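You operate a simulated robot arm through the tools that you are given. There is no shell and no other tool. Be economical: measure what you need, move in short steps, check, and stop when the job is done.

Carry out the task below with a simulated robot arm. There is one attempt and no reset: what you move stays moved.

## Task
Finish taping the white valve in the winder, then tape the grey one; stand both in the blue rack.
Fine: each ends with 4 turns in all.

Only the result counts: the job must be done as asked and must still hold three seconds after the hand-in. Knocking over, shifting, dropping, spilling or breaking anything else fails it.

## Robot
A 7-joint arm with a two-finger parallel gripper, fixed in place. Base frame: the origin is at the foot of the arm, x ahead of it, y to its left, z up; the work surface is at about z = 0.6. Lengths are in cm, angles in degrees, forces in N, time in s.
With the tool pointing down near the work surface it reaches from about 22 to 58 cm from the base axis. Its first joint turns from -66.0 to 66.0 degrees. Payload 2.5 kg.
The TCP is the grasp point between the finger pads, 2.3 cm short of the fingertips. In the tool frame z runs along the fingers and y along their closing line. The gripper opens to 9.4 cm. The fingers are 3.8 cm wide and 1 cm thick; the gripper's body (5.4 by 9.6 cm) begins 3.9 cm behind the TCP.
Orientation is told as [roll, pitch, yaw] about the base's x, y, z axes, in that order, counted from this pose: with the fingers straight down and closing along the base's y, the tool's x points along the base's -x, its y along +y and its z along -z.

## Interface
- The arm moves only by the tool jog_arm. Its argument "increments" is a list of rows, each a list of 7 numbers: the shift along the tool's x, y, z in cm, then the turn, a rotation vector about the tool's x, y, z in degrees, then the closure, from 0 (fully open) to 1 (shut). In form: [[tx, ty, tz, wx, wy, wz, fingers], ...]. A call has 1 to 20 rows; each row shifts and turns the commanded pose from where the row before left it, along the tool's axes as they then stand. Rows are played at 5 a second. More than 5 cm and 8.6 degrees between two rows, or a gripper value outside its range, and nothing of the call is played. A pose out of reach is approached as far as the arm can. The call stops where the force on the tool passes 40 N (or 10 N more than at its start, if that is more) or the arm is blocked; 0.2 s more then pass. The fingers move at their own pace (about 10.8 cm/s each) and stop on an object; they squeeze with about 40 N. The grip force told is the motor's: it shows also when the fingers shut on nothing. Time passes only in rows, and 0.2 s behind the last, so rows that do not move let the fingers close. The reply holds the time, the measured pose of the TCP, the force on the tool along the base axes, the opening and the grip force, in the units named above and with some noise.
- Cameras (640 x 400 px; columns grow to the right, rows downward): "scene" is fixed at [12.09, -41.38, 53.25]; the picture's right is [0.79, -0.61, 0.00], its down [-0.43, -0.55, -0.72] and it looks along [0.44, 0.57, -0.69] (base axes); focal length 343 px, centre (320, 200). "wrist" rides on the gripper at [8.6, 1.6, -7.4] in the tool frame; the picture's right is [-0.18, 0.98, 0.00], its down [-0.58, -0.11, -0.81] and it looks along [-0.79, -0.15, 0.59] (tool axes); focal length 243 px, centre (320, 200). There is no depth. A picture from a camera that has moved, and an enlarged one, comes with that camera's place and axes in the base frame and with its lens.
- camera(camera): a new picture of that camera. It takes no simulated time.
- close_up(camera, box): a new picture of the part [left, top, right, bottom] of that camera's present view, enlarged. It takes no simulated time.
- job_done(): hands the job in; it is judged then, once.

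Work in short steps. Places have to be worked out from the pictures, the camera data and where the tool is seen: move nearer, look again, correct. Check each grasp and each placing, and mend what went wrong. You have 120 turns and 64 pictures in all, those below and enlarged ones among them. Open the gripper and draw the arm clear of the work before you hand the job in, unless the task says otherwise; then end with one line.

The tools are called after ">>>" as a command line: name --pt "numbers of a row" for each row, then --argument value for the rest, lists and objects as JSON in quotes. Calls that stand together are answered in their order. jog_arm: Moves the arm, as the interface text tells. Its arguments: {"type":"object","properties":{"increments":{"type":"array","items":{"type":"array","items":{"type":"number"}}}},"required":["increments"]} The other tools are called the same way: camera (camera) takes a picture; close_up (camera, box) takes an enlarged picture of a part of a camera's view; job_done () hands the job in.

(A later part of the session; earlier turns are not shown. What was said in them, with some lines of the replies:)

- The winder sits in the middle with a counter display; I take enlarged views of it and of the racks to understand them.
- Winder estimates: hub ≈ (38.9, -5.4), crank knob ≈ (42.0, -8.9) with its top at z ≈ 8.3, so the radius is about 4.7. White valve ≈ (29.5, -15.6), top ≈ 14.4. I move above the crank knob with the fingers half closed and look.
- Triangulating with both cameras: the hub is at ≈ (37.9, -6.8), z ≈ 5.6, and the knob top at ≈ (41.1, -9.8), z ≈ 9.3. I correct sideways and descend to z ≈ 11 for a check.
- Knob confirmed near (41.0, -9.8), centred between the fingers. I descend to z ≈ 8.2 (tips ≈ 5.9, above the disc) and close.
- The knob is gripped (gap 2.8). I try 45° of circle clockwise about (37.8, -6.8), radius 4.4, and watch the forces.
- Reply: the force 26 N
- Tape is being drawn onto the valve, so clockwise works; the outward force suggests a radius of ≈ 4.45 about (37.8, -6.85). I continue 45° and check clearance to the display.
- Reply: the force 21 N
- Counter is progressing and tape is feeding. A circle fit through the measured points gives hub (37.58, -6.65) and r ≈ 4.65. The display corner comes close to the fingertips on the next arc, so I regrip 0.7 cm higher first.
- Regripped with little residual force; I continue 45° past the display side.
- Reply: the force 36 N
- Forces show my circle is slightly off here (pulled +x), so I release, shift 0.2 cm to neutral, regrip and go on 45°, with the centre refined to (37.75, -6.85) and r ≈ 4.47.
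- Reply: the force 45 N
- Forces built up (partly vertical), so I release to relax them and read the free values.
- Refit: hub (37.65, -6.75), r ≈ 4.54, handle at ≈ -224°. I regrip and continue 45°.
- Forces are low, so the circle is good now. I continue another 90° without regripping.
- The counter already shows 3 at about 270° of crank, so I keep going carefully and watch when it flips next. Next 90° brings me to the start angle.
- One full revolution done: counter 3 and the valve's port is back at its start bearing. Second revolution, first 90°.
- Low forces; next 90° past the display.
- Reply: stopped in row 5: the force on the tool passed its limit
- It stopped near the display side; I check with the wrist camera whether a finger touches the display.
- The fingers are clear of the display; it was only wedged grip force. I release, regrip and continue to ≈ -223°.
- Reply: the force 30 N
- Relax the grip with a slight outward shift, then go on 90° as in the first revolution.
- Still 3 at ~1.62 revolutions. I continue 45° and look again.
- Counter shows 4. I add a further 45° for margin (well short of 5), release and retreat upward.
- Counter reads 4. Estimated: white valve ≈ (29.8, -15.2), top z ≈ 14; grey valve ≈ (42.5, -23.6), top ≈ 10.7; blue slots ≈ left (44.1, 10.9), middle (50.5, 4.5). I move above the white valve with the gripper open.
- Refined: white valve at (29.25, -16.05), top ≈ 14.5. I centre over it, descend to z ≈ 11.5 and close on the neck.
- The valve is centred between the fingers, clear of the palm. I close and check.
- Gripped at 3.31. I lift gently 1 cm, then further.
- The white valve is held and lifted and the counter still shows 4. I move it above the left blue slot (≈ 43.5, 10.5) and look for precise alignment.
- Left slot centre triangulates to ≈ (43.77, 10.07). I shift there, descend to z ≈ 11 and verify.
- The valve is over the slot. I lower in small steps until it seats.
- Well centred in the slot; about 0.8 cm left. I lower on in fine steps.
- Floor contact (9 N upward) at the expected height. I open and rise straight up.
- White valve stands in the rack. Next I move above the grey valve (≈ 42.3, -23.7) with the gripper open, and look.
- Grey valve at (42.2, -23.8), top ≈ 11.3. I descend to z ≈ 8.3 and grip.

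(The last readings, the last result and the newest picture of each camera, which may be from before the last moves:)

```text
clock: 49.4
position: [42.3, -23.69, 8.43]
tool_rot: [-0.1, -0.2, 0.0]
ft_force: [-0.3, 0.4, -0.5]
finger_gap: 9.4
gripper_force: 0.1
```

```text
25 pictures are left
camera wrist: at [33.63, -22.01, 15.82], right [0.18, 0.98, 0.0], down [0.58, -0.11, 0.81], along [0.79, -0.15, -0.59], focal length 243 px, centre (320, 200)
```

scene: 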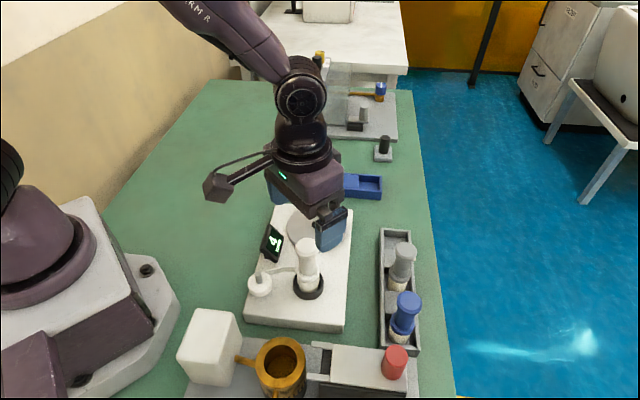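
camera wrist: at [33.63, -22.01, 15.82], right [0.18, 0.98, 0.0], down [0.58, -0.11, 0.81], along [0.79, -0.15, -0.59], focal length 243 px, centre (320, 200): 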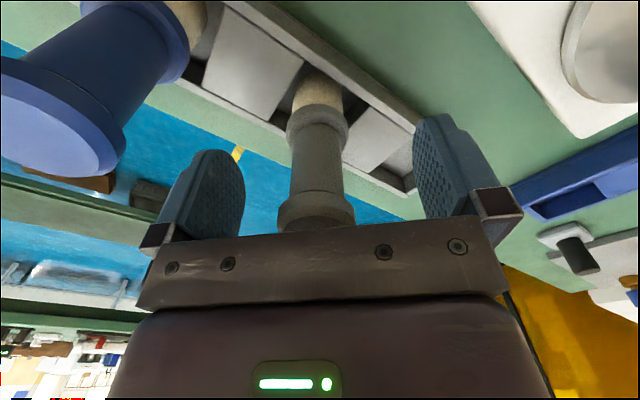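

Centred like the white one was. I close and lift.

>>> jog_arm --pt "0 0 0 0 0 0 0.5" --pt "0 0 0 0 0 0 1" --pt "0 0 0 0 0 0 1" --pt "0 0 0 0 0 0 1" --pt "0 0 -0.5 0 0 0 1" --pt "0 0 -1 0 0 0 1" --pt "0 0 -2 0 0 0 1" --pt "0 0 -3 0 0 0 1" --pt "0 0 -3 0 0 0 1" --pt "0 0 0 0 0 0 1"

>>> close_up --camera "scene" --box '[240, 150, 440, 350]'

```text
clock: 51.6
position: [42.2, -23.68, 18.01]
tool_rot: [-0.1, 0.0, 0.0]
ft_force: [0.6, -0.4, -0.9]
finger_gap: 3.22
gripper_force: 40.3
```

```text
2.00 times, centred on (340, 250) of scene
camera zoom: at [12.09, -41.38, 53.25], right [0.79, -0.61, 0.0], down [-0.43, -0.55, -0.72], along [0.44, 0.57, -0.69], focal length 686 px, centre (280, 100)
```

zoom: 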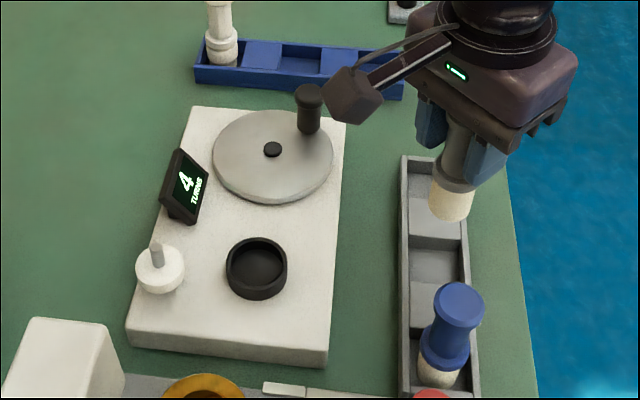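

Grey valve held. I carry it above the winder socket (29.22, -16.03) at z ≈ 18 and check.

>>> jog_arm --pt "2.16 1.27 0 0 0 0 1" --pt "2.16 1.27 0 0 0 0 1" --pt "2.16 1.27 0 0 0 0 1" --pt "2.16 1.27 0 0 0 0 1" --pt "2.16 1.27 0 0 0 0 1" --pt "2.16 1.27 0 0 0 0 1" --pt "0 0 1.5 0 0 0 1" --pt "0 0 1 0 0 0 1" --pt "0 0 0 0 0 0 1"

>>> close_up --camera "scene" --box '[240, 180, 380, 320]'

>>> close_up --camera "wrist" --box '[220, 0, 420, 240]'

```text
clock: 53.6
position: [29.27, -15.94, 15.56]
tool_rot: [0.0, -0.1, 0.0]
ft_force: [-0.1, -0.9, -1.7]
finger_gap: 3.23
gripper_force: 40.0
```

```text
2.86 times, centred on (310, 250) of scene
camera zoom: at [12.09, -41.38, 53.25], right [0.79, -0.61, 0.0], down [-0.43, -0.55, -0.72], along [0.44, 0.57, -0.69], focal length 980 px, centre (349, 57)
```

zoom: 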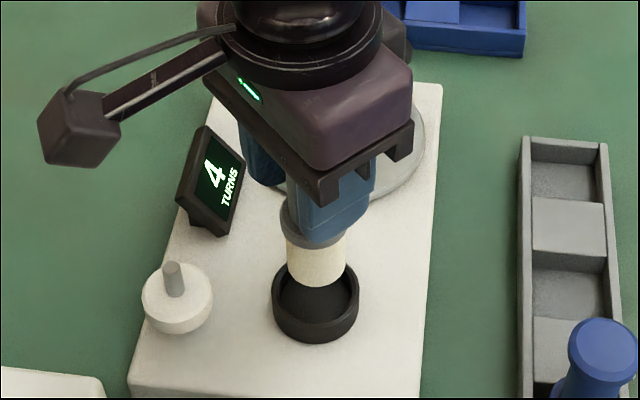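

```text
1.67 times, centred on (320, 120) of wrist
camera zoom: at [20.65, -14.27, 22.87], right [0.18, 0.98, 0.0], down [0.58, -0.11, 0.81], along [0.79, -0.15, -0.59], focal length 404 px, centre (320, 333)
```

zoom: 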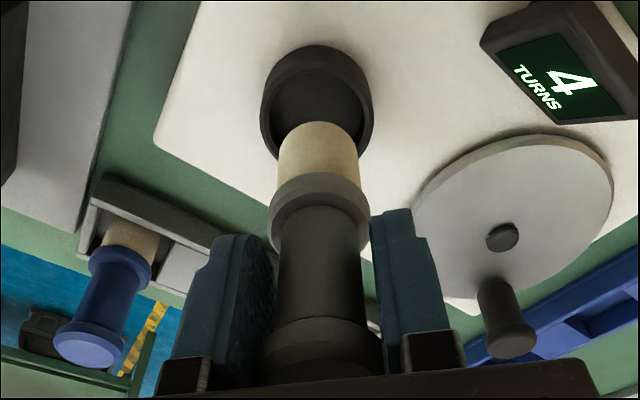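

Aligned with the socket. I lower 3 cm, then in fine steps to the expected seat z ≈ 11.7.

>>> jog_arm --pt "0 0 0.8 0 0 0 1" --pt "0 0 0.8 0 0 0 1" --pt "0 0 0.8 0 0 0 1" --pt "0 0 0.6 0 0 0 1" --pt "0 0 0.3 0 0 0 1" --pt "0 0 0.2 0 0 0 1" --pt "0 0 0.12 0 0 0 1" --pt "0 0 0 0 0 0 1"

```text
clock: 55.4
position: [29.33, -16.1, 11.9]
tool_rot: [-0.1, -0.1, 0.0]
ft_force: [0.8, -0.4, -1.4]
finger_gap: 3.21
gripper_force: 39.3
```

>>> jog_arm --pt "0 0 0.1 0 0 0 1" --pt "0 0 0.1 0 0 0 1" --pt "0 0 0.1 0 0 0 1" --pt "0 0 0 0 0 0 1"

>>> close_up --camera "scene" --box '[240, 180, 380, 320]'

```text
clock: 56.4
position: [29.44, -16.07, 11.74]
tool_rot: [-0.2, -0.3, 0.0]
ft_force: [-6.1, -2.8, 36.9]
finger_gap: 3.24
gripper_force: 40.0
```

```text
2.86 times, centred on (310, 250) of scene
camera zoom: at [12.08, -41.37, 53.26], right [0.79, -0.61, 0.0], down [-0.43, -0.55, -0.72], along [0.44, 0.57, -0.69], focal length 980 px, centre (349, 57)
```

zoom: 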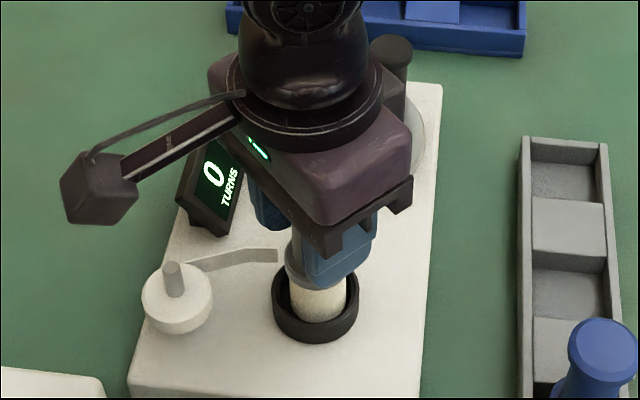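

Seated at the expected height and the counter reset to 0. I release, rise, and go back to the crank.

>>> jog_arm --pt "0 0 -0.15 0 0 0 0.6" --pt "0 0 0 0 0 0 0.4" --pt "0 0 0 0 0 0 0.1" --pt "0 0 0 0 0 0 0" --pt "0 0 -1 0 0 0 0" --pt "0 0 -2 0 0 0 0" --pt "0 0 -3 0 0 0 0" --pt "0 0 -3 0 0 0 0" --pt "-2.5 1.8 0 0 0 0 0.2" --pt "-2.5 1.8 0 0 0 0 0.45" --pt "-2.5 1.8 0 0 0 0 0.45" --pt "-2.5 1.8 0 0 0 0 0.45" --pt "-2.5 1.8 0 0 0 0 0.45" --pt "0 0.3 2 0 0 0 0.45" --pt "0 0 2 0 0 0 0.45" --pt "0 0 2 0 0 0 0.45" --pt "0 0 0 0 0 0 0.45"

>>> camera --camera "wrist"

>>> close_up --camera "scene" --box '[230, 130, 430, 330]'

```text
clock: 60.0
position: [41.76, -6.6, 14.74]
tool_rot: [0.0, -0.2, 0.0]
ft_force: [0.3, -0.5, -0.4]
finger_gap: 5.17
gripper_force: 0.0
```

```text
20 pictures are left
camera wrist: at [33.14, -5.04, 22.07], right [0.18, 0.98, 0.0], down [0.58, -0.11, 0.81], along [0.79, -0.15, -0.59], focal length 243 px, centre (320, 200)
```

wrist: 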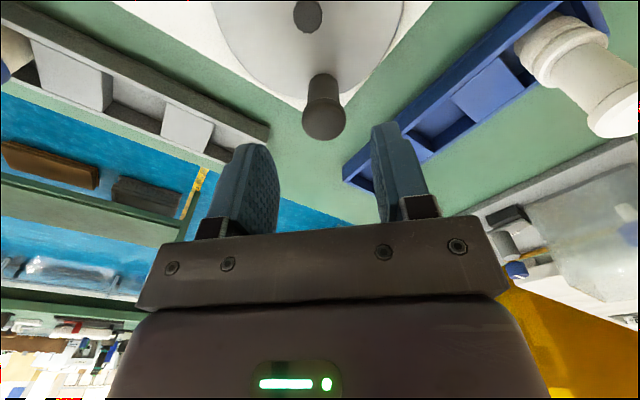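

```text
2.00 times, centred on (330, 230) of scene
camera zoom: at [12.09, -41.38, 53.25], right [0.79, -0.61, 0.0], down [-0.43, -0.55, -0.72], along [0.44, 0.57, -0.69], focal length 686 px, centre (300, 140)
```

zoom: 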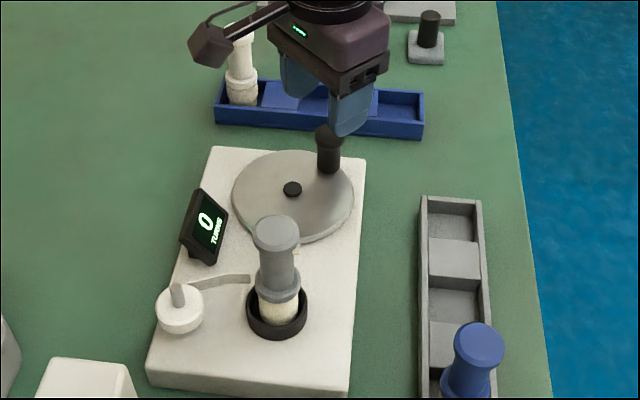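

Knob at ≈ (42.2, -6.6), counter 0. I descend to z ≈ 8.85, grip, and crank 45°.

>>> jog_arm --pt "-0.45 -0.03 1.5 0 0 0 0.45" --pt "0 0 1.5 0 0 0 0.45" --pt "0 0 1.5 0 0 0 0.45" --pt "0 0 1.4 0 0 0 0.45" --pt "0 0 0 0 0 0 1" --pt "0 0 0 0 0 0 1" --pt "0 0 0 0 0 0 1" --pt "0.043 -0.711 0 0 0 0 1" --pt "0.154 -0.696 0 0 0 0 1" --pt "0.261 -0.663 0 0 0 0 1" --pt "0.361 -0.614 0 0 0 0 1" --pt "0.453 -0.55 0 0 0 0 1"

```text
clock: 62.2
position: [41.93, -8.58, 9.14]
tool_rot: [0.2, 0.2, 0.1]
ft_force: [-2.1, 0.1, 1.6]
finger_gap: 2.86
gripper_force: 44.8
stopped in row 10: the force on the tool passed its limit (the readings are from after the stop); the commanded pose is now the measured one
```

Stopped by force at ≈ -23°. I release, re-centre on the circle at z 8.85, and regrip, reading the force.

>>> jog_arm --pt "0.1 0.05 0.29 0 0 0 0.6" --pt "0 0 0 0 0 0 0.55" --pt "0 0 0 0 0 0 0.55" --pt "0 0 0 0 0 0 0.55"

>>> camera --camera "wrist"

```text
clock: 63.2
position: [41.84, -8.52, 8.72]
tool_rot: [0.1, 0.2, 0.0]
ft_force: [0.4, -0.1, 0.7]
finger_gap: 4.25
gripper_force: 0.0
```

```text
18 pictures are left
camera wrist: at [33.16, -6.84, 16.03], right [0.18, 0.98, 0.0], down [0.58, -0.11, 0.81], along [0.79, -0.15, -0.59], focal length 243 px, centre (320, 200)
```

wrist: 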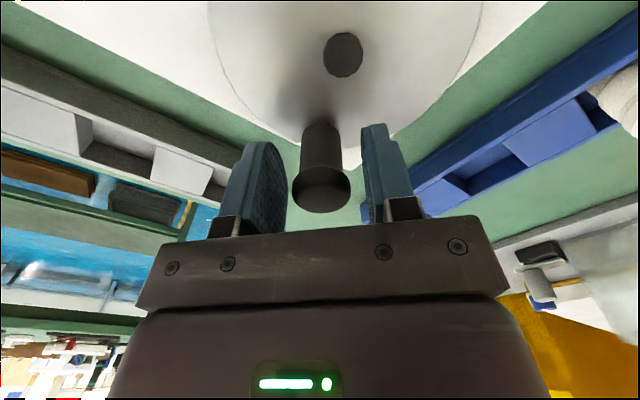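

Hub confirmed at (37.65, -6.75); knob at ≈ -22.5°, r ≈ 4.5. I regrip and crank 90°.

>>> jog_arm --pt "0.02 0.06 0 0 0 0 1" --pt "0 0 0 0 0 0 1" --pt "0 0 0 0 0 0 1" --pt "0.321 -0.629 0 0 0 0 1" --pt "0.415 -0.571 0 0 0 0 1" --pt "0.5 -0.5 0 0 0 0 1" --pt "0.571 -0.415 0 0 0 0 1" --pt "0.629 -0.321 0 0 0 0 1" --pt "0.672 -0.218 0 0 0 0 1" --pt "0.697 -0.11 0 0 0 0 1" --pt "0.707 0 0 0 0 0 1" --pt "0.697 0.11 0 0 0 0 1" --pt "0.672 0.218 0 0 0 0 1"

```text
clock: 65.0
position: [39.57, -10.79, 8.65]
tool_rot: [0.0, 0.2, -0.2]
ft_force: [-0.3, -2.1, -1.6]
finger_gap: 2.84
gripper_force: 44.8
stopped in row 8: the force on the tool passed its limit (the readings are from after the stop); the commanded pose is now the measured one
```

Stopped again at ≈ -65° from accumulated grip friction. I now regrip every 45° within a call.

>>> jog_arm --pt "0 0 0 0 0 0 0.6" --pt "0.2 -0.1 0 0 0 0 0.6" --pt "0 0 0 0 0 0 1" --pt "0 0 0 0 0 0 1" --pt "0.672 -0.218 0 0 0 0 1" --pt "0.697 -0.11 0 0 0 0 1" --pt "0.707 0 0 0 0 0 1" --pt "0.697 0.11 0 0 0 0 1" --pt "0.672 0.218 0 0 0 0 1" --pt "0 0 0 0 0 0 0.6" --pt "0 0 0 0 0 0 1" --pt "0 0 0 0 0 0 1" --pt "0.629 0.321 0 0 0 0 1" --pt "0.571 0.415 0 0 0 0 1" --pt "0.5 0.5 0 0 0 0 1" --pt "0.415 0.571 0 0 0 0 1" --pt "0.321 0.629 0 0 0 0 1"

```text
clock: 68.6
position: [33.27, -8.44, 8.64]
tool_rot: [0.1, 0.7, 0.1]
ft_force: [-15.9, -7.6, -10.6]
finger_gap: 2.84
gripper_force: 45.3
```

Works. Next 90°, raised 0.2 for display clearance.

>>> jog_arm --pt "0 0 0 0 0 0 0.6" --pt "0 0 -0.2 0 0 0 0.6" --pt "0 0 0 0 0 0 1" --pt "0 0 0 0 0 0 1" --pt "0.218 0.672 0 0 0 0 1" --pt "0.11 0.697 0 0 0 0 1" --pt "0 0.707 0 0 0 0 1" --pt "-0.11 0.697 0 0 0 0 1" --pt "-0.218 0.672 0 0 0 0 1" --pt "0 0 0 0 0 0 0.6" --pt "0 0 0 0 0 0 1" --pt "0 0 0 0 0 0 1" --pt "-0.321 0.629 0 0 0 0 1" --pt "-0.415 0.571 0 0 0 0 1" --pt "-0.5 0.5 0 0 0 0 1" --pt "-0.571 0.415 0 0 0 0 1" --pt "-0.629 0.321 0 0 0 0 1"

```text
clock: 72.2
position: [35.69, -2.6, 8.72]
tool_rot: [0.0, 0.2, 0.0]
ft_force: [-4.7, 10.9, -11.8]
finger_gap: 2.86
gripper_force: 44.5
```

Good tracking. Next 90° to -337.5°.

>>> jog_arm --pt "0 0 0 0 0 0 0.6" --pt "0 0 0 0 0 0 0.6" --pt "0 0 0 0 0 0 1" --pt "0 0 0 0 0 0 1" --pt "-0.672 0.218 0 0 0 0 1" --pt "-0.697 0.11 0 0 0 0 1" --pt "-0.707 0 0 0 0 0 1" --pt "-0.697 -0.11 0 0 0 0 1" --pt "-0.672 -0.218 0 0 0 0 1" --pt "0 0 0 0 0 0 0.6" --pt "0 0 0 0 0 0 1" --pt "0 0 0 0 0 0 1" --pt "-0.629 -0.321 0 0 0 0 1" --pt "-0.571 -0.415 0 0 0 0 1" --pt "-0.5 -0.5 0 0 0 0 1" --pt "-0.415 -0.571 0 0 0 0 1" --pt "-0.321 -0.629 0 0 0 0 1"

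>>> close_up --camera "scene" --box '[240, 150, 360, 300]'

```text
clock: 75.8
position: [41.65, -5.23, 8.66]
tool_rot: [-0.1, 0.7, -0.1]
ft_force: [-12.8, -4.2, -21.5]
finger_gap: 2.84
gripper_force: 44.8
```

```text
2.67 times, centred on (300, 225) of scene
camera zoom: at [12.1, -41.38, 53.24], right [0.79, -0.61, 0.0], down [-0.43, -0.55, -0.72], along [0.44, 0.57, -0.69], focal length 915 px, centre (373, 133)
```

zoom: 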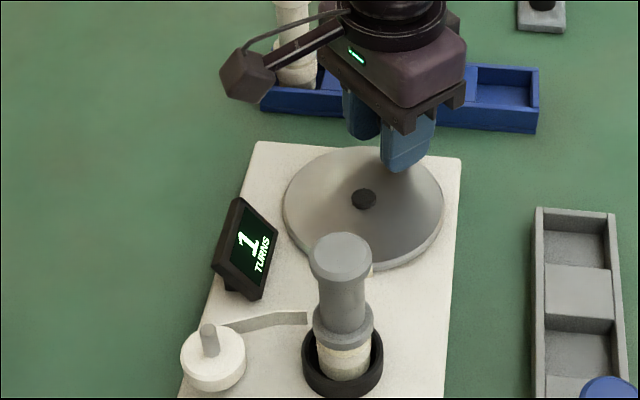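

Counter shows 1 at about 0.94 rev. I continue 90° from here.

>>> jog_arm --pt "0 0 0 0 0 0 0.6" --pt "0 0 0 0 0 0 0.6" --pt "0 0 0 0 0 0 1" --pt "0 0 0 0 0 0 1" --pt "-0.218 -0.672 0 0 0 0 1" --pt "-0.11 -0.697 0 0 0 0 1" --pt "0 -0.707 0 0 0 0 1" --pt "0.11 -0.697 0 0 0 0 1" --pt "0.218 -0.672 0 0 0 0 1" --pt "0 0 0 0 0 0 0.6" --pt "0 0 0 0 0 0 1" --pt "0 0 0 0 0 0 1" --pt "0.321 -0.629 0 0 0 0 1" --pt "0.415 -0.571 0 0 0 0 1" --pt "0.5 -0.5 0 0 0 0 1" --pt "0.571 -0.415 0 0 0 0 1" --pt "0.629 -0.321 0 0 0 0 1"

```text
clock: 79.4
position: [39.22, -10.94, 8.74]
tool_rot: [0.1, 0.5, 0.0]
ft_force: [-3.2, 9.6, -36.7]
finger_gap: 2.77
gripper_force: 44.8
```

On track. Next 90° to -157.5° (rev 2).

>>> jog_arm --pt "0 0 0 0 0 0 0.6" --pt "0 0 0 0 0 0 0.6" --pt "0 0 0 0 0 0 1" --pt "0 0 0 0 0 0 1" --pt "0.672 -0.218 0 0 0 0 1" --pt "0.697 -0.11 0 0 0 0 1" --pt "0.707 0 0 0 0 0 1" --pt "0.697 0.11 0 0 0 0 1" --pt "0.672 0.218 0 0 0 0 1" --pt "0 0 0 0 0 0 0.6" --pt "0 0 0 0 0 0 1" --pt "0 0 0 0 0 0 1" --pt "0.629 0.321 0 0 0 0 1" --pt "0.571 0.415 0 0 0 0 1" --pt "0.5 0.5 0 0 0 0 1" --pt "0.415 0.571 0 0 0 0 1" --pt "0.321 0.629 0 0 0 0 1"

```text
clock: 80.5
position: [39.21, -11.09, 9.17]
tool_rot: [-0.2, -0.3, 0.1]
ft_force: [-0.2, 1.0, 3.6]
finger_gap: 2.82
gripper_force: 45.2
stopped in row 5: the force on the tool passed its limit (the readings are from after the stop); the commanded pose is now the measured one
```

Stopped at the start of the motion, with the hand pushed up. I release, return to nominal (39.37, -10.91, 8.65), regrip and go on 45°.

>>> jog_arm --pt "0 0 0 0 0 0 0.6" --pt "-0.16 0.18 0.5 0 0 0 0.55" --pt "0 0 0 0 0 0 0.55" --pt "0 0 0 0 0 0 1" --pt "0 0 0 0 0 0 1" --pt "0 0 0 0 0 0 1" --pt "0.672 -0.218 0 0 0 0 1" --pt "0.697 -0.11 0 0 0 0 1" --pt "0.707 0 0 0 0 0 1" --pt "0.697 0.11 0 0 0 0 1" --pt "0.672 0.218 0 0 0 0 1"

```text
clock: 83.0
position: [36.16, -10.69, 8.75]
tool_rot: [0.0, -0.5, 0.4]
ft_force: [13.5, 22.3, 1.8]
finger_gap: 2.83
gripper_force: 45.3
```

Continue: regrip, then 45° to -157.5°, regrip, then 45° more.

>>> jog_arm --pt "0 0 0 0 0 0 0.6" --pt "0 0 0 0 0 0 0.6" --pt "0 0 0 0 0 0 1" --pt "0 0 0 0 0 0 1" --pt "0.629 0.321 0 0 0 0 1" --pt "0.571 0.415 0 0 0 0 1" --pt "0.5 0.5 0 0 0 0 1" --pt "0.415 0.571 0 0 0 0 1" --pt "0.321 0.629 0 0 0 0 1" --pt "0 0 0 0 0 0 0.6" --pt "0 0 0 0 0 0 1" --pt "0 0 0 0 0 0 1" --pt "0.218 0.672 0 0 0 0 1" --pt "0.11 0.697 0 0 0 0 1" --pt "0 0.707 0 0 0 0 1" --pt "-0.11 0.697 0 0 0 0 1" --pt "-0.218 0.672 0 0 0 0 1"

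```text
clock: 86.5
position: [33.33, -5.0, 8.72]
tool_rot: [-0.1, -0.4, 0.1]
ft_force: [-1.5, 0.0, 7.8]
finger_gap: 2.81
gripper_force: 45.4
```

Good (-202.5°). Next 45° to -247.5°, then look at the counter.

>>> jog_arm --pt "0 0 0 0 0 0 0.6" --pt "0 0 0 0 0 0 0.6" --pt "0 0 0 0 0 0 1" --pt "0 0 0 0 0 0 1" --pt "-0.321 0.629 0 0 0 0 1" --pt "-0.415 0.571 0 0 0 0 1" --pt "-0.5 0.5 0 0 0 0 1" --pt "-0.571 0.415 0 0 0 0 1" --pt "-0.629 0.321 0 0 0 0 1"

>>> close_up --camera "scene" --box '[240, 150, 360, 300]'

```text
clock: 88.5
position: [35.96, -2.54, 8.66]
tool_rot: [0.0, -0.3, 0.2]
ft_force: [-4.1, 9.4, 3.2]
finger_gap: 2.87
gripper_force: 45.2
```

```text
2.67 times, centred on (300, 225) of scene
camera zoom: at [12.09, -41.38, 53.25], right [0.79, -0.61, 0.0], down [-0.43, -0.55, -0.72], along [0.44, 0.57, -0.69], focal length 915 px, centre (373, 133)
```

zoom: 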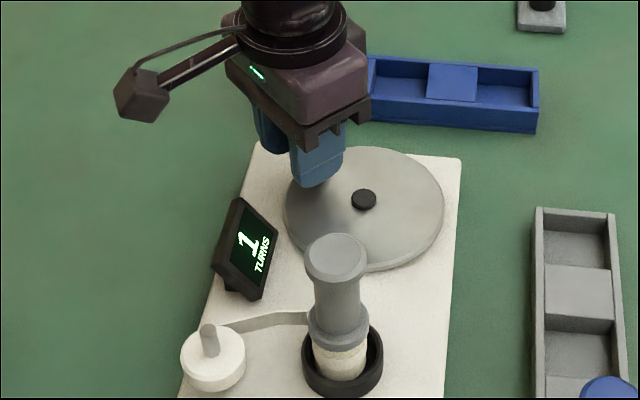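

Still 1 at 1.69 rev, so the counter flips near -270…-335°. Continue 90°.

>>> jog_arm --pt "0 0 0 0 0 0 0.6" --pt "0 0 0 0 0 0 0.6" --pt "0 0 0 0 0 0 1" --pt "0 0 0 0 0 0 1" --pt "-0.672 0.218 0 0 0 0 1" --pt "-0.697 0.11 0 0 0 0 1" --pt "-0.707 0 0 0 0 0 1" --pt "-0.697 -0.11 0 0 0 0 1" --pt "-0.672 -0.218 0 0 0 0 1" --pt "0 0 0 0 0 0 0.6" --pt "0 0 0 0 0 0 1" --pt "0 0 0 0 0 0 1" --pt "-0.629 -0.321 0 0 0 0 1" --pt "-0.571 -0.415 0 0 0 0 1" --pt "-0.5 -0.5 0 0 0 0 1" --pt "-0.415 -0.571 0 0 0 0 1" --pt "-0.321 -0.629 0 0 0 0 1"

>>> close_up --camera "scene" --box '[240, 150, 360, 300]'

```text
clock: 92.2
position: [41.9, -5.09, 8.67]
tool_rot: [-0.1, -0.5, 0.1]
ft_force: [25.2, 11.3, -20.4]
finger_gap: 2.78
gripper_force: 44.7
```

```text
2.67 times, centred on (300, 225) of scene
camera zoom: at [12.1, -41.38, 53.24], right [0.79, -0.61, 0.0], down [-0.43, -0.55, -0.72], along [0.44, 0.57, -0.69], focal length 915 px, centre (373, 133)
```

zoom: 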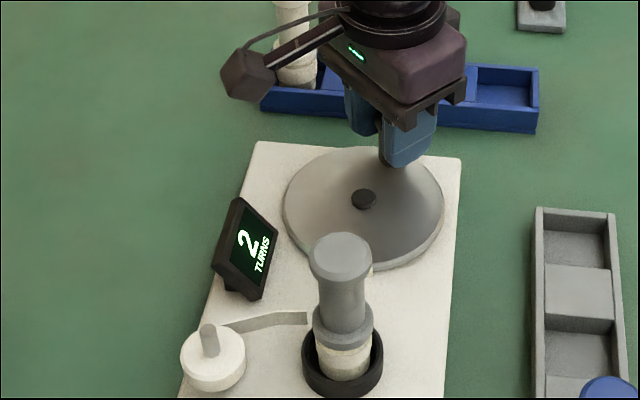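

Counter 2. Third revolution, next 90°.

>>> jog_arm --pt "0 0 0 0 0 0 0.6" --pt "-0.1 0.0 0 0 0 0 0.6" --pt "0 0 0 0 0 0 1" --pt "0 0 0 0 0 0 1" --pt "-0.218 -0.672 0 0 0 0 1" --pt "-0.11 -0.697 0 0 0 0 1" --pt "0 -0.707 0 0 0 0 1" --pt "0.11 -0.697 0 0 0 0 1" --pt "0.218 -0.672 0 0 0 0 1" --pt "0 0 0 0 0 0 0.6" --pt "0 0 0 0 0 0 1" --pt "0 0 0 0 0 0 1" --pt "0.321 -0.629 0 0 0 0 1" --pt "0.415 -0.571 0 0 0 0 1" --pt "0.5 -0.5 0 0 0 0 1" --pt "0.571 -0.415 0 0 0 0 1" --pt "0.629 -0.321 0 0 0 0 1"

```text
clock: 95.8
position: [39.52, -11.11, 8.77]
tool_rot: [-0.1, -0.3, 0.1]
ft_force: [0.3, -1.1, 14.2]
finger_gap: 2.82
gripper_force: 45.0
```

Next 90° with a small re-centring of the commanded circle.

>>> jog_arm --pt "0 0 0 0 0 0 0.6" --pt "0.05 0.1 0 0 0 0 0.6" --pt "0 0 0 0 0 0 1" --pt "0 0 0 0 0 0 1" --pt "0.672 -0.218 0 0 0 0 1" --pt "0.697 -0.11 0 0 0 0 1" --pt "0.707 0 0 0 0 0 1" --pt "0.697 0.11 0 0 0 0 1" --pt "0.672 0.218 0 0 0 0 1" --pt "0 0 0 0 0 0 0.6" --pt "0 0 0 0 0 0 1" --pt "0 0 0 0 0 0 1" --pt "0.629 0.321 0 0 0 0 1" --pt "0.571 0.415 0 0 0 0 1" --pt "0.5 0.5 0 0 0 0 1" --pt "0.415 0.571 0 0 0 0 1" --pt "0.321 0.629 0 0 0 0 1"

```text
clock: 99.3
position: [33.71, -8.49, 8.7]
tool_rot: [-0.2, -0.7, 0.2]
ft_force: [16.0, 5.7, -17.7]
finger_gap: 2.81
gripper_force: 45.2
```

Fine. Next 90° to -247.5° (rev 3).

>>> jog_arm --pt "0 0 0 0 0 0 0.6" --pt "0 0 0 0 0 0 0.6" --pt "0 0 0 0 0 0 1" --pt "0 0 0 0 0 0 1" --pt "0.218 0.672 0 0 0 0 1" --pt "0.11 0.697 0 0 0 0 1" --pt "0 0.707 0 0 0 0 1" --pt "-0.11 0.697 0 0 0 0 1" --pt "-0.218 0.672 0 0 0 0 1" --pt "0 0 0 0 0 0 0.6" --pt "0 0 0 0 0 0 1" --pt "0 0 0 0 0 0 1" --pt "-0.321 0.629 0 0 0 0 1" --pt "-0.415 0.571 0 0 0 0 1" --pt "-0.5 0.5 0 0 0 0 1" --pt "-0.571 0.415 0 0 0 0 1" --pt "-0.629 0.321 0 0 0 0 1"

```text
clock: 103.0
position: [35.99, -2.63, 8.65]
tool_rot: [-0.4, -0.3, 0.0]
ft_force: [2.3, -4.1, -3.7]
finger_gap: 2.81
gripper_force: 45.0
```

Next 90° to -337.5°; the counter should become 3.

>>> jog_arm --pt "0 0 0 0 0 0 0.6" --pt "0 0 0 0 0 0 0.6" --pt "0 0 0 0 0 0 1" --pt "0 0 0 0 0 0 1" --pt "-0.672 0.218 0 0 0 0 1" --pt "-0.697 0.11 0 0 0 0 1" --pt "-0.707 0 0 0 0 0 1" --pt "-0.697 -0.11 0 0 0 0 1" --pt "-0.672 -0.218 0 0 0 0 1" --pt "0 0 0 0 0 0 0.6" --pt "0 0 0 0 0 0 1" --pt "0 0 0 0 0 0 1" --pt "-0.629 -0.321 0 0 0 0 1" --pt "-0.571 -0.415 0 0 0 0 1" --pt "-0.5 -0.5 0 0 0 0 1" --pt "-0.415 -0.571 0 0 0 0 1" --pt "-0.321 -0.629 0 0 0 0 1"

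>>> close_up --camera "scene" --box '[240, 150, 360, 300]'

```text
clock: 106.5
position: [41.85, -4.95, 8.68]
tool_rot: [-0.1, -0.3, 0.2]
ft_force: [3.0, 2.4, -9.6]
finger_gap: 2.76
gripper_force: 44.9
```

```text
2.67 times, centred on (300, 225) of scene
camera zoom: at [12.09, -41.37, 53.25], right [0.79, -0.61, 0.0], down [-0.43, -0.55, -0.72], along [0.44, 0.57, -0.69], focal length 915 px, centre (373, 133)
```

zoom: 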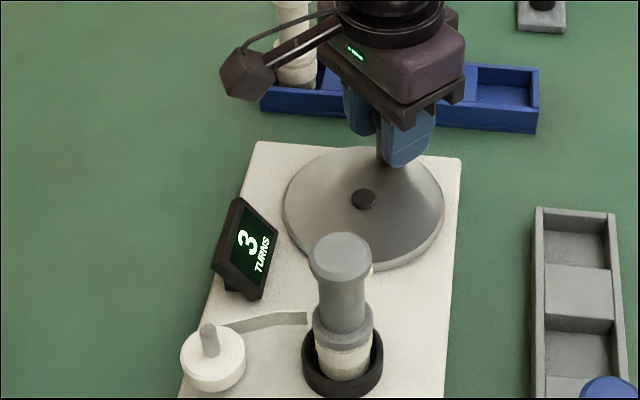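

Counter 3. Fourth revolution, first 90°.

>>> jog_arm --pt "0 0 0 0 0 0 0.6" --pt "0 0 0 0 0 0 0.6" --pt "0 0 0 0 0 0 1" --pt "0 0 0 0 0 0 1" --pt "-0.218 -0.672 0 0 0 0 1" --pt "-0.11 -0.697 0 0 0 0 1" --pt "0 -0.707 0 0 0 0 1" --pt "0.11 -0.697 0 0 0 0 1" --pt "0.218 -0.672 0 0 0 0 1" --pt "0 0 0 0 0 0 0.6" --pt "0 0 0 0 0 0 1" --pt "0 0 0 0 0 0 1" --pt "0.321 -0.629 0 0 0 0 1" --pt "0.415 -0.571 0 0 0 0 1" --pt "0.5 -0.5 0 0 0 0 1" --pt "0.571 -0.415 0 0 0 0 1" --pt "0.629 -0.321 0 0 0 0 1"

```text
clock: 110.2
position: [39.52, -10.84, 8.66]
tool_rot: [-0.2, -0.3, 0.2]
ft_force: [-5.2, 12.6, -21.4]
finger_gap: 2.77
gripper_force: 45.0
```

Next 90° to -157.5°.

>>> jog_arm --pt "0 0 0 0 0 0 0.6" --pt "0 0 0 0 0 0 0.6" --pt "0 0 0 0 0 0 1" --pt "0 0 0 0 0 0 1" --pt "0.672 -0.218 0 0 0 0 1" --pt "0.697 -0.11 0 0 0 0 1" --pt "0.707 0 0 0 0 0 1" --pt "0.697 0.11 0 0 0 0 1" --pt "0.672 0.218 0 0 0 0 1" --pt "0 0 0 0 0 0 0.6" --pt "0 0 0 0 0 0 1" --pt "0 0 0 0 0 0 1" --pt "0.629 0.321 0 0 0 0 1" --pt "0.571 0.415 0 0 0 0 1" --pt "0.5 0.5 0 0 0 0 1" --pt "0.415 0.571 0 0 0 0 1" --pt "0.321 0.629 0 0 0 0 1"

```text
clock: 113.8
position: [33.46, -8.43, 8.57]
tool_rot: [0.0, 0.0, 0.1]
ft_force: [-11.1, -5.5, -28.3]
finger_gap: 2.84
gripper_force: 45.1
```

Next 90° to -247.5°.

>>> jog_arm --pt "0 0 0 0 0 0 0.6" --pt "0 0 -0.1 0 0 0 0.6" --pt "0 0 0 0 0 0 1" --pt "0 0 0 0 0 0 1" --pt "0.218 0.672 0 0 0 0 1" --pt "0.11 0.697 0 0 0 0 1" --pt "0 0.707 0 0 0 0 1" --pt "-0.11 0.697 0 0 0 0 1" --pt "-0.218 0.672 0 0 0 0 1" --pt "0 0 0 0 0 0 0.6" --pt "0 0 0 0 0 0 1" --pt "0 0 0 0 0 0 1" --pt "-0.321 0.629 0 0 0 0 1" --pt "-0.415 0.571 0 0 0 0 1" --pt "-0.5 0.5 0 0 0 0 1" --pt "-0.571 0.415 0 0 0 0 1" --pt "-0.629 0.321 0 0 0 0 1"

```text
clock: 117.3
position: [36.07, -2.46, 8.78]
tool_rot: [0.0, -0.4, 0.0]
ft_force: [-3.4, 9.5, -3.6]
finger_gap: 2.82
gripper_force: 45.2
```

Next 90° to -337.5°; the counter should read 4.

>>> jog_arm --pt "0 0 0 0 0 0 0.6" --pt "0 0 0 0 0 0 0.6" --pt "0 0 0 0 0 0 1" --pt "0 0 0 0 0 0 1" --pt "-0.672 0.218 0 0 0 0 1" --pt "-0.697 0.11 0 0 0 0 1" --pt "-0.707 0 0 0 0 0 1" --pt "-0.697 -0.11 0 0 0 0 1" --pt "-0.672 -0.218 0 0 0 0 1" --pt "0 0 0 0 0 0 0.6" --pt "0 0 0 0 0 0 1" --pt "0 0 0 0 0 0 1" --pt "-0.629 -0.321 0 0 0 0 1" --pt "-0.571 -0.415 0 0 0 0 1" --pt "-0.5 -0.5 0 0 0 0 1" --pt "-0.415 -0.571 0 0 0 0 1" --pt "-0.321 -0.629 0 0 0 0 1"

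>>> close_up --camera "scene" --box '[240, 150, 360, 300]'

```text
clock: 121.0
position: [41.73, -4.89, 8.74]
tool_rot: [0.0, 0.1, 0.0]
ft_force: [-11.6, -5.1, -16.5]
finger_gap: 2.8
gripper_force: 45.8
```

```text
2.67 times, centred on (300, 225) of scene
camera zoom: at [12.1, -41.38, 53.24], right [0.79, -0.61, 0.0], down [-0.43, -0.55, -0.72], along [0.44, 0.57, -0.69], focal length 915 px, centre (373, 133)
```

zoom: 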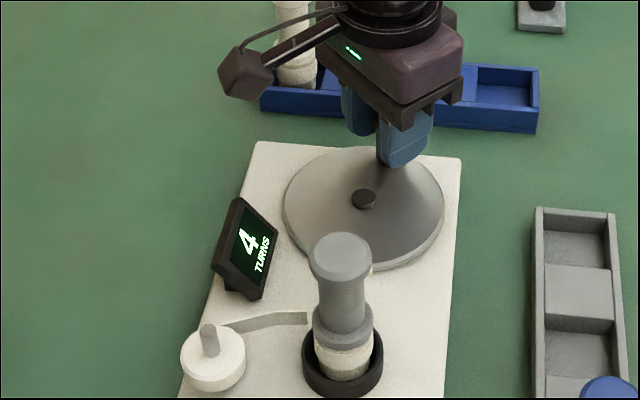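

Counter 4. I add the last ~20° (completing four full crank revolutions), release, rise and go above the grey valve.

>>> jog_arm --pt "0 0 0 0 0 0 0.6" --pt "0 0 0 0 0 0 0.6" --pt "0 0 0 0 0 0 1" --pt "0 0 0 0 0 0 1" --pt "-0.218 -0.672 0 0 0 0 1" --pt "-0.11 -0.697 0 0 0 0 1" --pt "0 0 0 0 0 0 0.6" --pt "0 0 0 0 0 0 0.45" --pt "0 0 -2 0 0 0 0.45" --pt "0 0 -3 0 0 0 0.45" --pt "0 0 -4 0 0 0 0.2" --pt "0 0 -3 0 0 0 0" --pt "2.56 -1.9 0 0 0 0 0" --pt "2.56 -1.9 0 0 0 0 0" --pt "2.56 -1.9 0 0 0 0 0" --pt "2.56 -1.9 0 0 0 0 0" --pt "2.56 -1.9 0 0 0 0 0" --pt "0 0 0 0 0 0 0"

>>> camera --camera "wrist"

```text
clock: 124.8
position: [29.36, -15.83, 20.81]
tool_rot: [-0.1, -0.2, 0.0]
ft_force: [0.3, -1.3, 0.2]
finger_gap: 9.41
gripper_force: 0.0
```

```text
12 pictures are left
camera wrist: at [20.61, -14.23, 28.12], right [0.18, 0.98, 0.0], down [0.58, -0.11, 0.81], along [0.8, -0.15, -0.59], focal length 243 px, centre (320, 200)
```

wrist: 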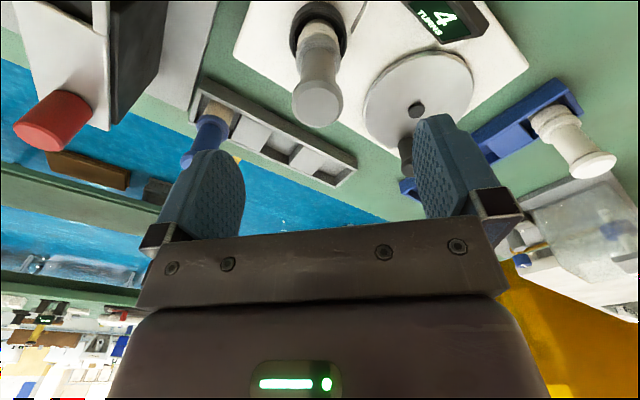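

Counter 4. I descend onto the grey valve (z ≈ 11.75), grip and lift.

>>> jog_arm --pt "0.05 -0.15 2 0 0 0 0" --pt "0 0 2 0 0 0 0" --pt "0 0 2 0 0 0 0" --pt "0 0 1.8 0 0 0 0" --pt "0 0 1.2 0 0 0 0" --pt "0 0 0 0 0 0 0" --pt "0 0 0 0 0 0 0.5" --pt "0 0 0 0 0 0 1" --pt "0 0 0 0 0 0 1" --pt "0 0 0 0 0 0 1"

```text
clock: 127.0
position: [29.38, -16.02, 11.88]
tool_rot: [-0.1, -0.3, 0.1]
ft_force: [-0.6, 0.4, -0.5]
finger_gap: 3.25
gripper_force: 40.2
```

Gripped. Lift and carry toward the middle blue slot (≈ 50.1, 3.9).

>>> jog_arm --pt "0 0 -0.5 0 0 0 1" --pt "0 0 -1.5 0 0 0 1" --pt "0 0 -2 0 0 0 1" --pt "0 0 -2 0 0 0 1" --pt "0 0 -2.5 0 0 0 1" --pt "-2.07 1.99 0 0 0 0 1" --pt "-2.07 1.99 0 0 0 0 1" --pt "-2.07 1.99 0 0 0 0 1" --pt "-2.07 1.99 0 0 0 0 1" --pt "-2.07 1.99 0 0 0 0 1" --pt "-2.07 1.99 0 0 0 0 1" --pt "-2.07 1.99 0 0 0 0 1" --pt "-2.07 1.99 0 0 0 0 1" --pt "-2.07 1.99 0 0 0 0 1" --pt "-2.07 1.99 0 0 0 0 1" --pt "0 0 2.5 0 0 0 1" --pt "0 0 0 0 0 0 1"

>>> camera --camera "wrist"

>>> close_up --camera "scene" --box '[240, 80, 420, 220]'

```text
clock: 130.6
position: [50.0, 4.0, 17.81]
tool_rot: [-0.1, -0.3, 0.0]
ft_force: [-0.4, 0.7, -1.8]
finger_gap: 3.28
gripper_force: 40.0
```

```text
11 pictures are left
camera wrist: at [41.26, 5.59, 25.17], right [0.18, 0.98, 0.0], down [0.58, -0.11, 0.81], along [0.8, -0.15, -0.59], focal length 243 px, centre (320, 200)
```

wrist: 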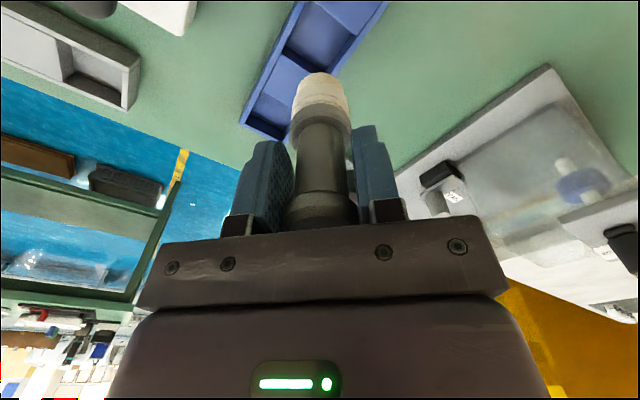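

```text
2.86 times, centred on (330, 150) of scene
camera zoom: at [12.09, -41.37, 53.25], right [0.79, -0.61, 0.0], down [-0.43, -0.55, -0.72], along [0.44, 0.57, -0.69], focal length 980 px, centre (291, 343)
```

zoom: 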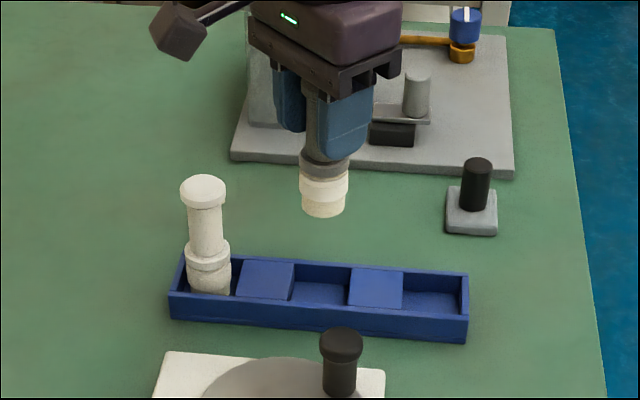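

Middle slot centre ≈ (50.08, 3.94), so the valve is practically over it. I descend to z ≈ 9.7 and check.

>>> jog_arm --pt "-0.08 -0.05 2 0 0 0 1" --pt "0 0 2 0 0 0 1" --pt "0 0 2 0 0 0 1" --pt "0 0 1.2 0 0 0 1" --pt "0 0 0.8 0 0 0 1" --pt "0 0 0 0 0 0 1"

>>> close_up --camera "scene" --box '[260, 120, 390, 210]'

```text
clock: 131.9
position: [50.05, 3.95, 9.61]
tool_rot: [-0.1, -0.3, 0.2]
ft_force: [0.1, 0.7, -1.1]
finger_gap: 3.26
gripper_force: 40.3
```

```text
4.44 times, centred on (325, 165) of scene
camera zoom: at [12.09, -41.38, 53.25], right [0.79, -0.61, 0.0], down [-0.43, -0.55, -0.72], along [0.44, 0.57, -0.69], focal length 1525 px, centre (298, 356)
```

zoom: 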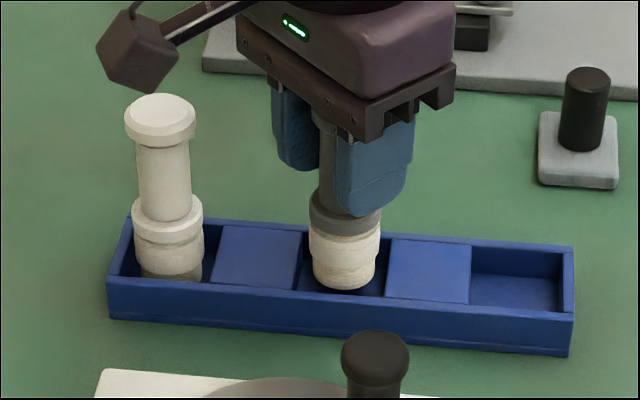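

The valve is inside the slot opening and centred. I lower finely to the floor (expected z ≈ 8.4).

>>> jog_arm --pt "0 0 0.3 0 0 0 1" --pt "0 0 0.3 0 0 0 1" --pt "0 0 0.2 0 0 0 1" --pt "0 0 0.15 0 0 0 1" --pt "0 0 0.12 0 0 0 1" --pt "0 0 0 0 0 0 1"

```text
clock: 133.3
position: [50.01, 3.84, 8.77]
tool_rot: [-0.1, -0.4, 0.1]
ft_force: [0.8, 0.7, -2.1]
finger_gap: 3.28
gripper_force: 39.9
```

>>> jog_arm --pt "0 0 0.1 0 0 0 1" --pt "0 0 0.1 0 0 0 1" --pt "0 0 0.1 0 0 0 1" --pt "0 0 0 0 0 0 1"

```text
clock: 134.3
position: [50.15, 3.93, 8.46]
tool_rot: [-0.1, -0.4, 0.1]
ft_force: [-1.2, -0.8, 3.2]
finger_gap: 3.27
gripper_force: 39.8
```

Light contact begins (upward 3 N); a touch more.

>>> jog_arm --pt "0 0 0.08 0 0 0 1" --pt "0 0 0 0 0 0 1"

>>> close_up --camera "scene" --box '[260, 120, 390, 210]'

```text
clock: 134.9
position: [50.08, 3.76, 8.49]
tool_rot: [-0.1, -0.4, 0.1]
ft_force: [-3.7, -0.8, 10.8]
finger_gap: 3.26
gripper_force: 40.2
```

```text
4.44 times, centred on (325, 165) of scene
camera zoom: at [12.08, -41.38, 53.25], right [0.79, -0.61, 0.0], down [-0.43, -0.55, -0.72], along [0.44, 0.57, -0.69], focal length 1525 px, centre (298, 356)
```

zoom: 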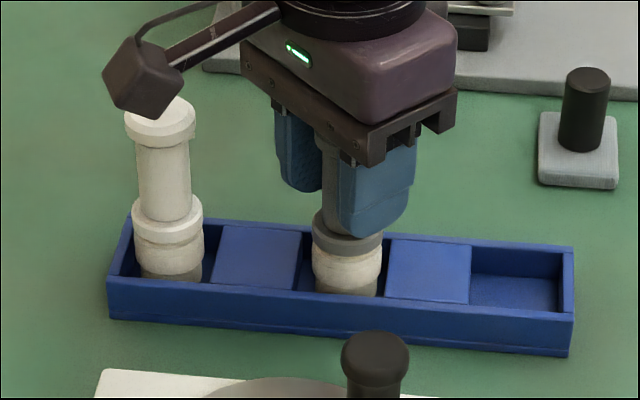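

Seated on the floor (11 N). I open and rise straight up.

>>> jog_arm --pt "0 0 0 0 0 0 0.6" --pt "0 0 0 0 0 0 0.4" --pt "0 0 0 0 0 0 0.2" --pt "0 0 0 0 0 0 0" --pt "0 0 -1 0 0 0 0" --pt "0 0 -2 0 0 0 0" --pt "0 0 -3 0 0 0 0" --pt "0 0 -3 0 0 0 0" --pt "0 0 -3 0 0 0 0" --pt "0 0 -3 0 0 0 0" --pt "2 -2 -1 0 0 0 0" --pt "2 -2 0 0 0 0 0" --pt "0 0 0 0 0 0 0"

>>> camera --camera "scene"

>>> close_up --camera "scene" --box '[260, 120, 390, 210]'

```text
clock: 137.8
position: [46.08, -0.31, 24.4]
tool_rot: [0.0, -0.3, 0.0]
ft_force: [0.8, -0.4, -0.3]
finger_gap: 9.39
gripper_force: 0.2
```

```text
7 pictures are left
```

scene: 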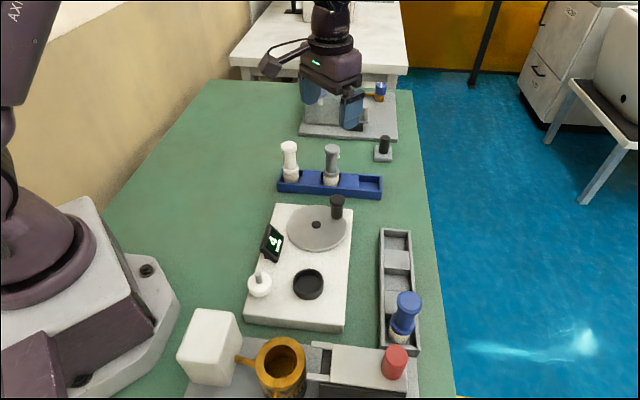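

```text
4.44 times, centred on (325, 165) of scene
camera zoom: at [12.09, -41.38, 53.25], right [0.79, -0.61, 0.0], down [-0.43, -0.55, -0.72], along [0.44, 0.57, -0.69], focal length 1525 px, centre (298, 356)
```

zoom: 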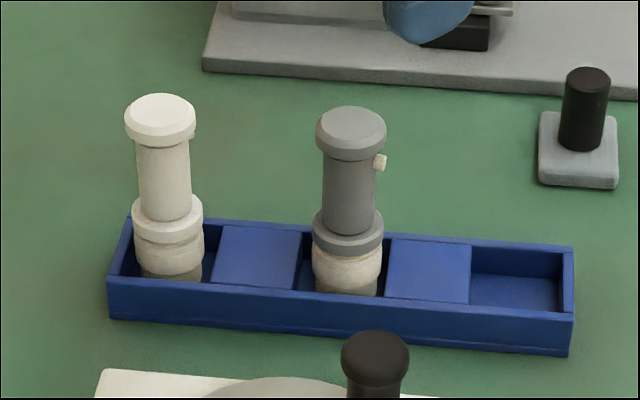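

Both taped valves stand upright in the blue rack, the gripper is open and clear, and nothing else has moved. I hand in the job.

>>> job_done

```text
The job is handed in.
```

The white and grey valves are both standing upright in the blue rack. The winder's counter read 4 turns for each when I took it out.
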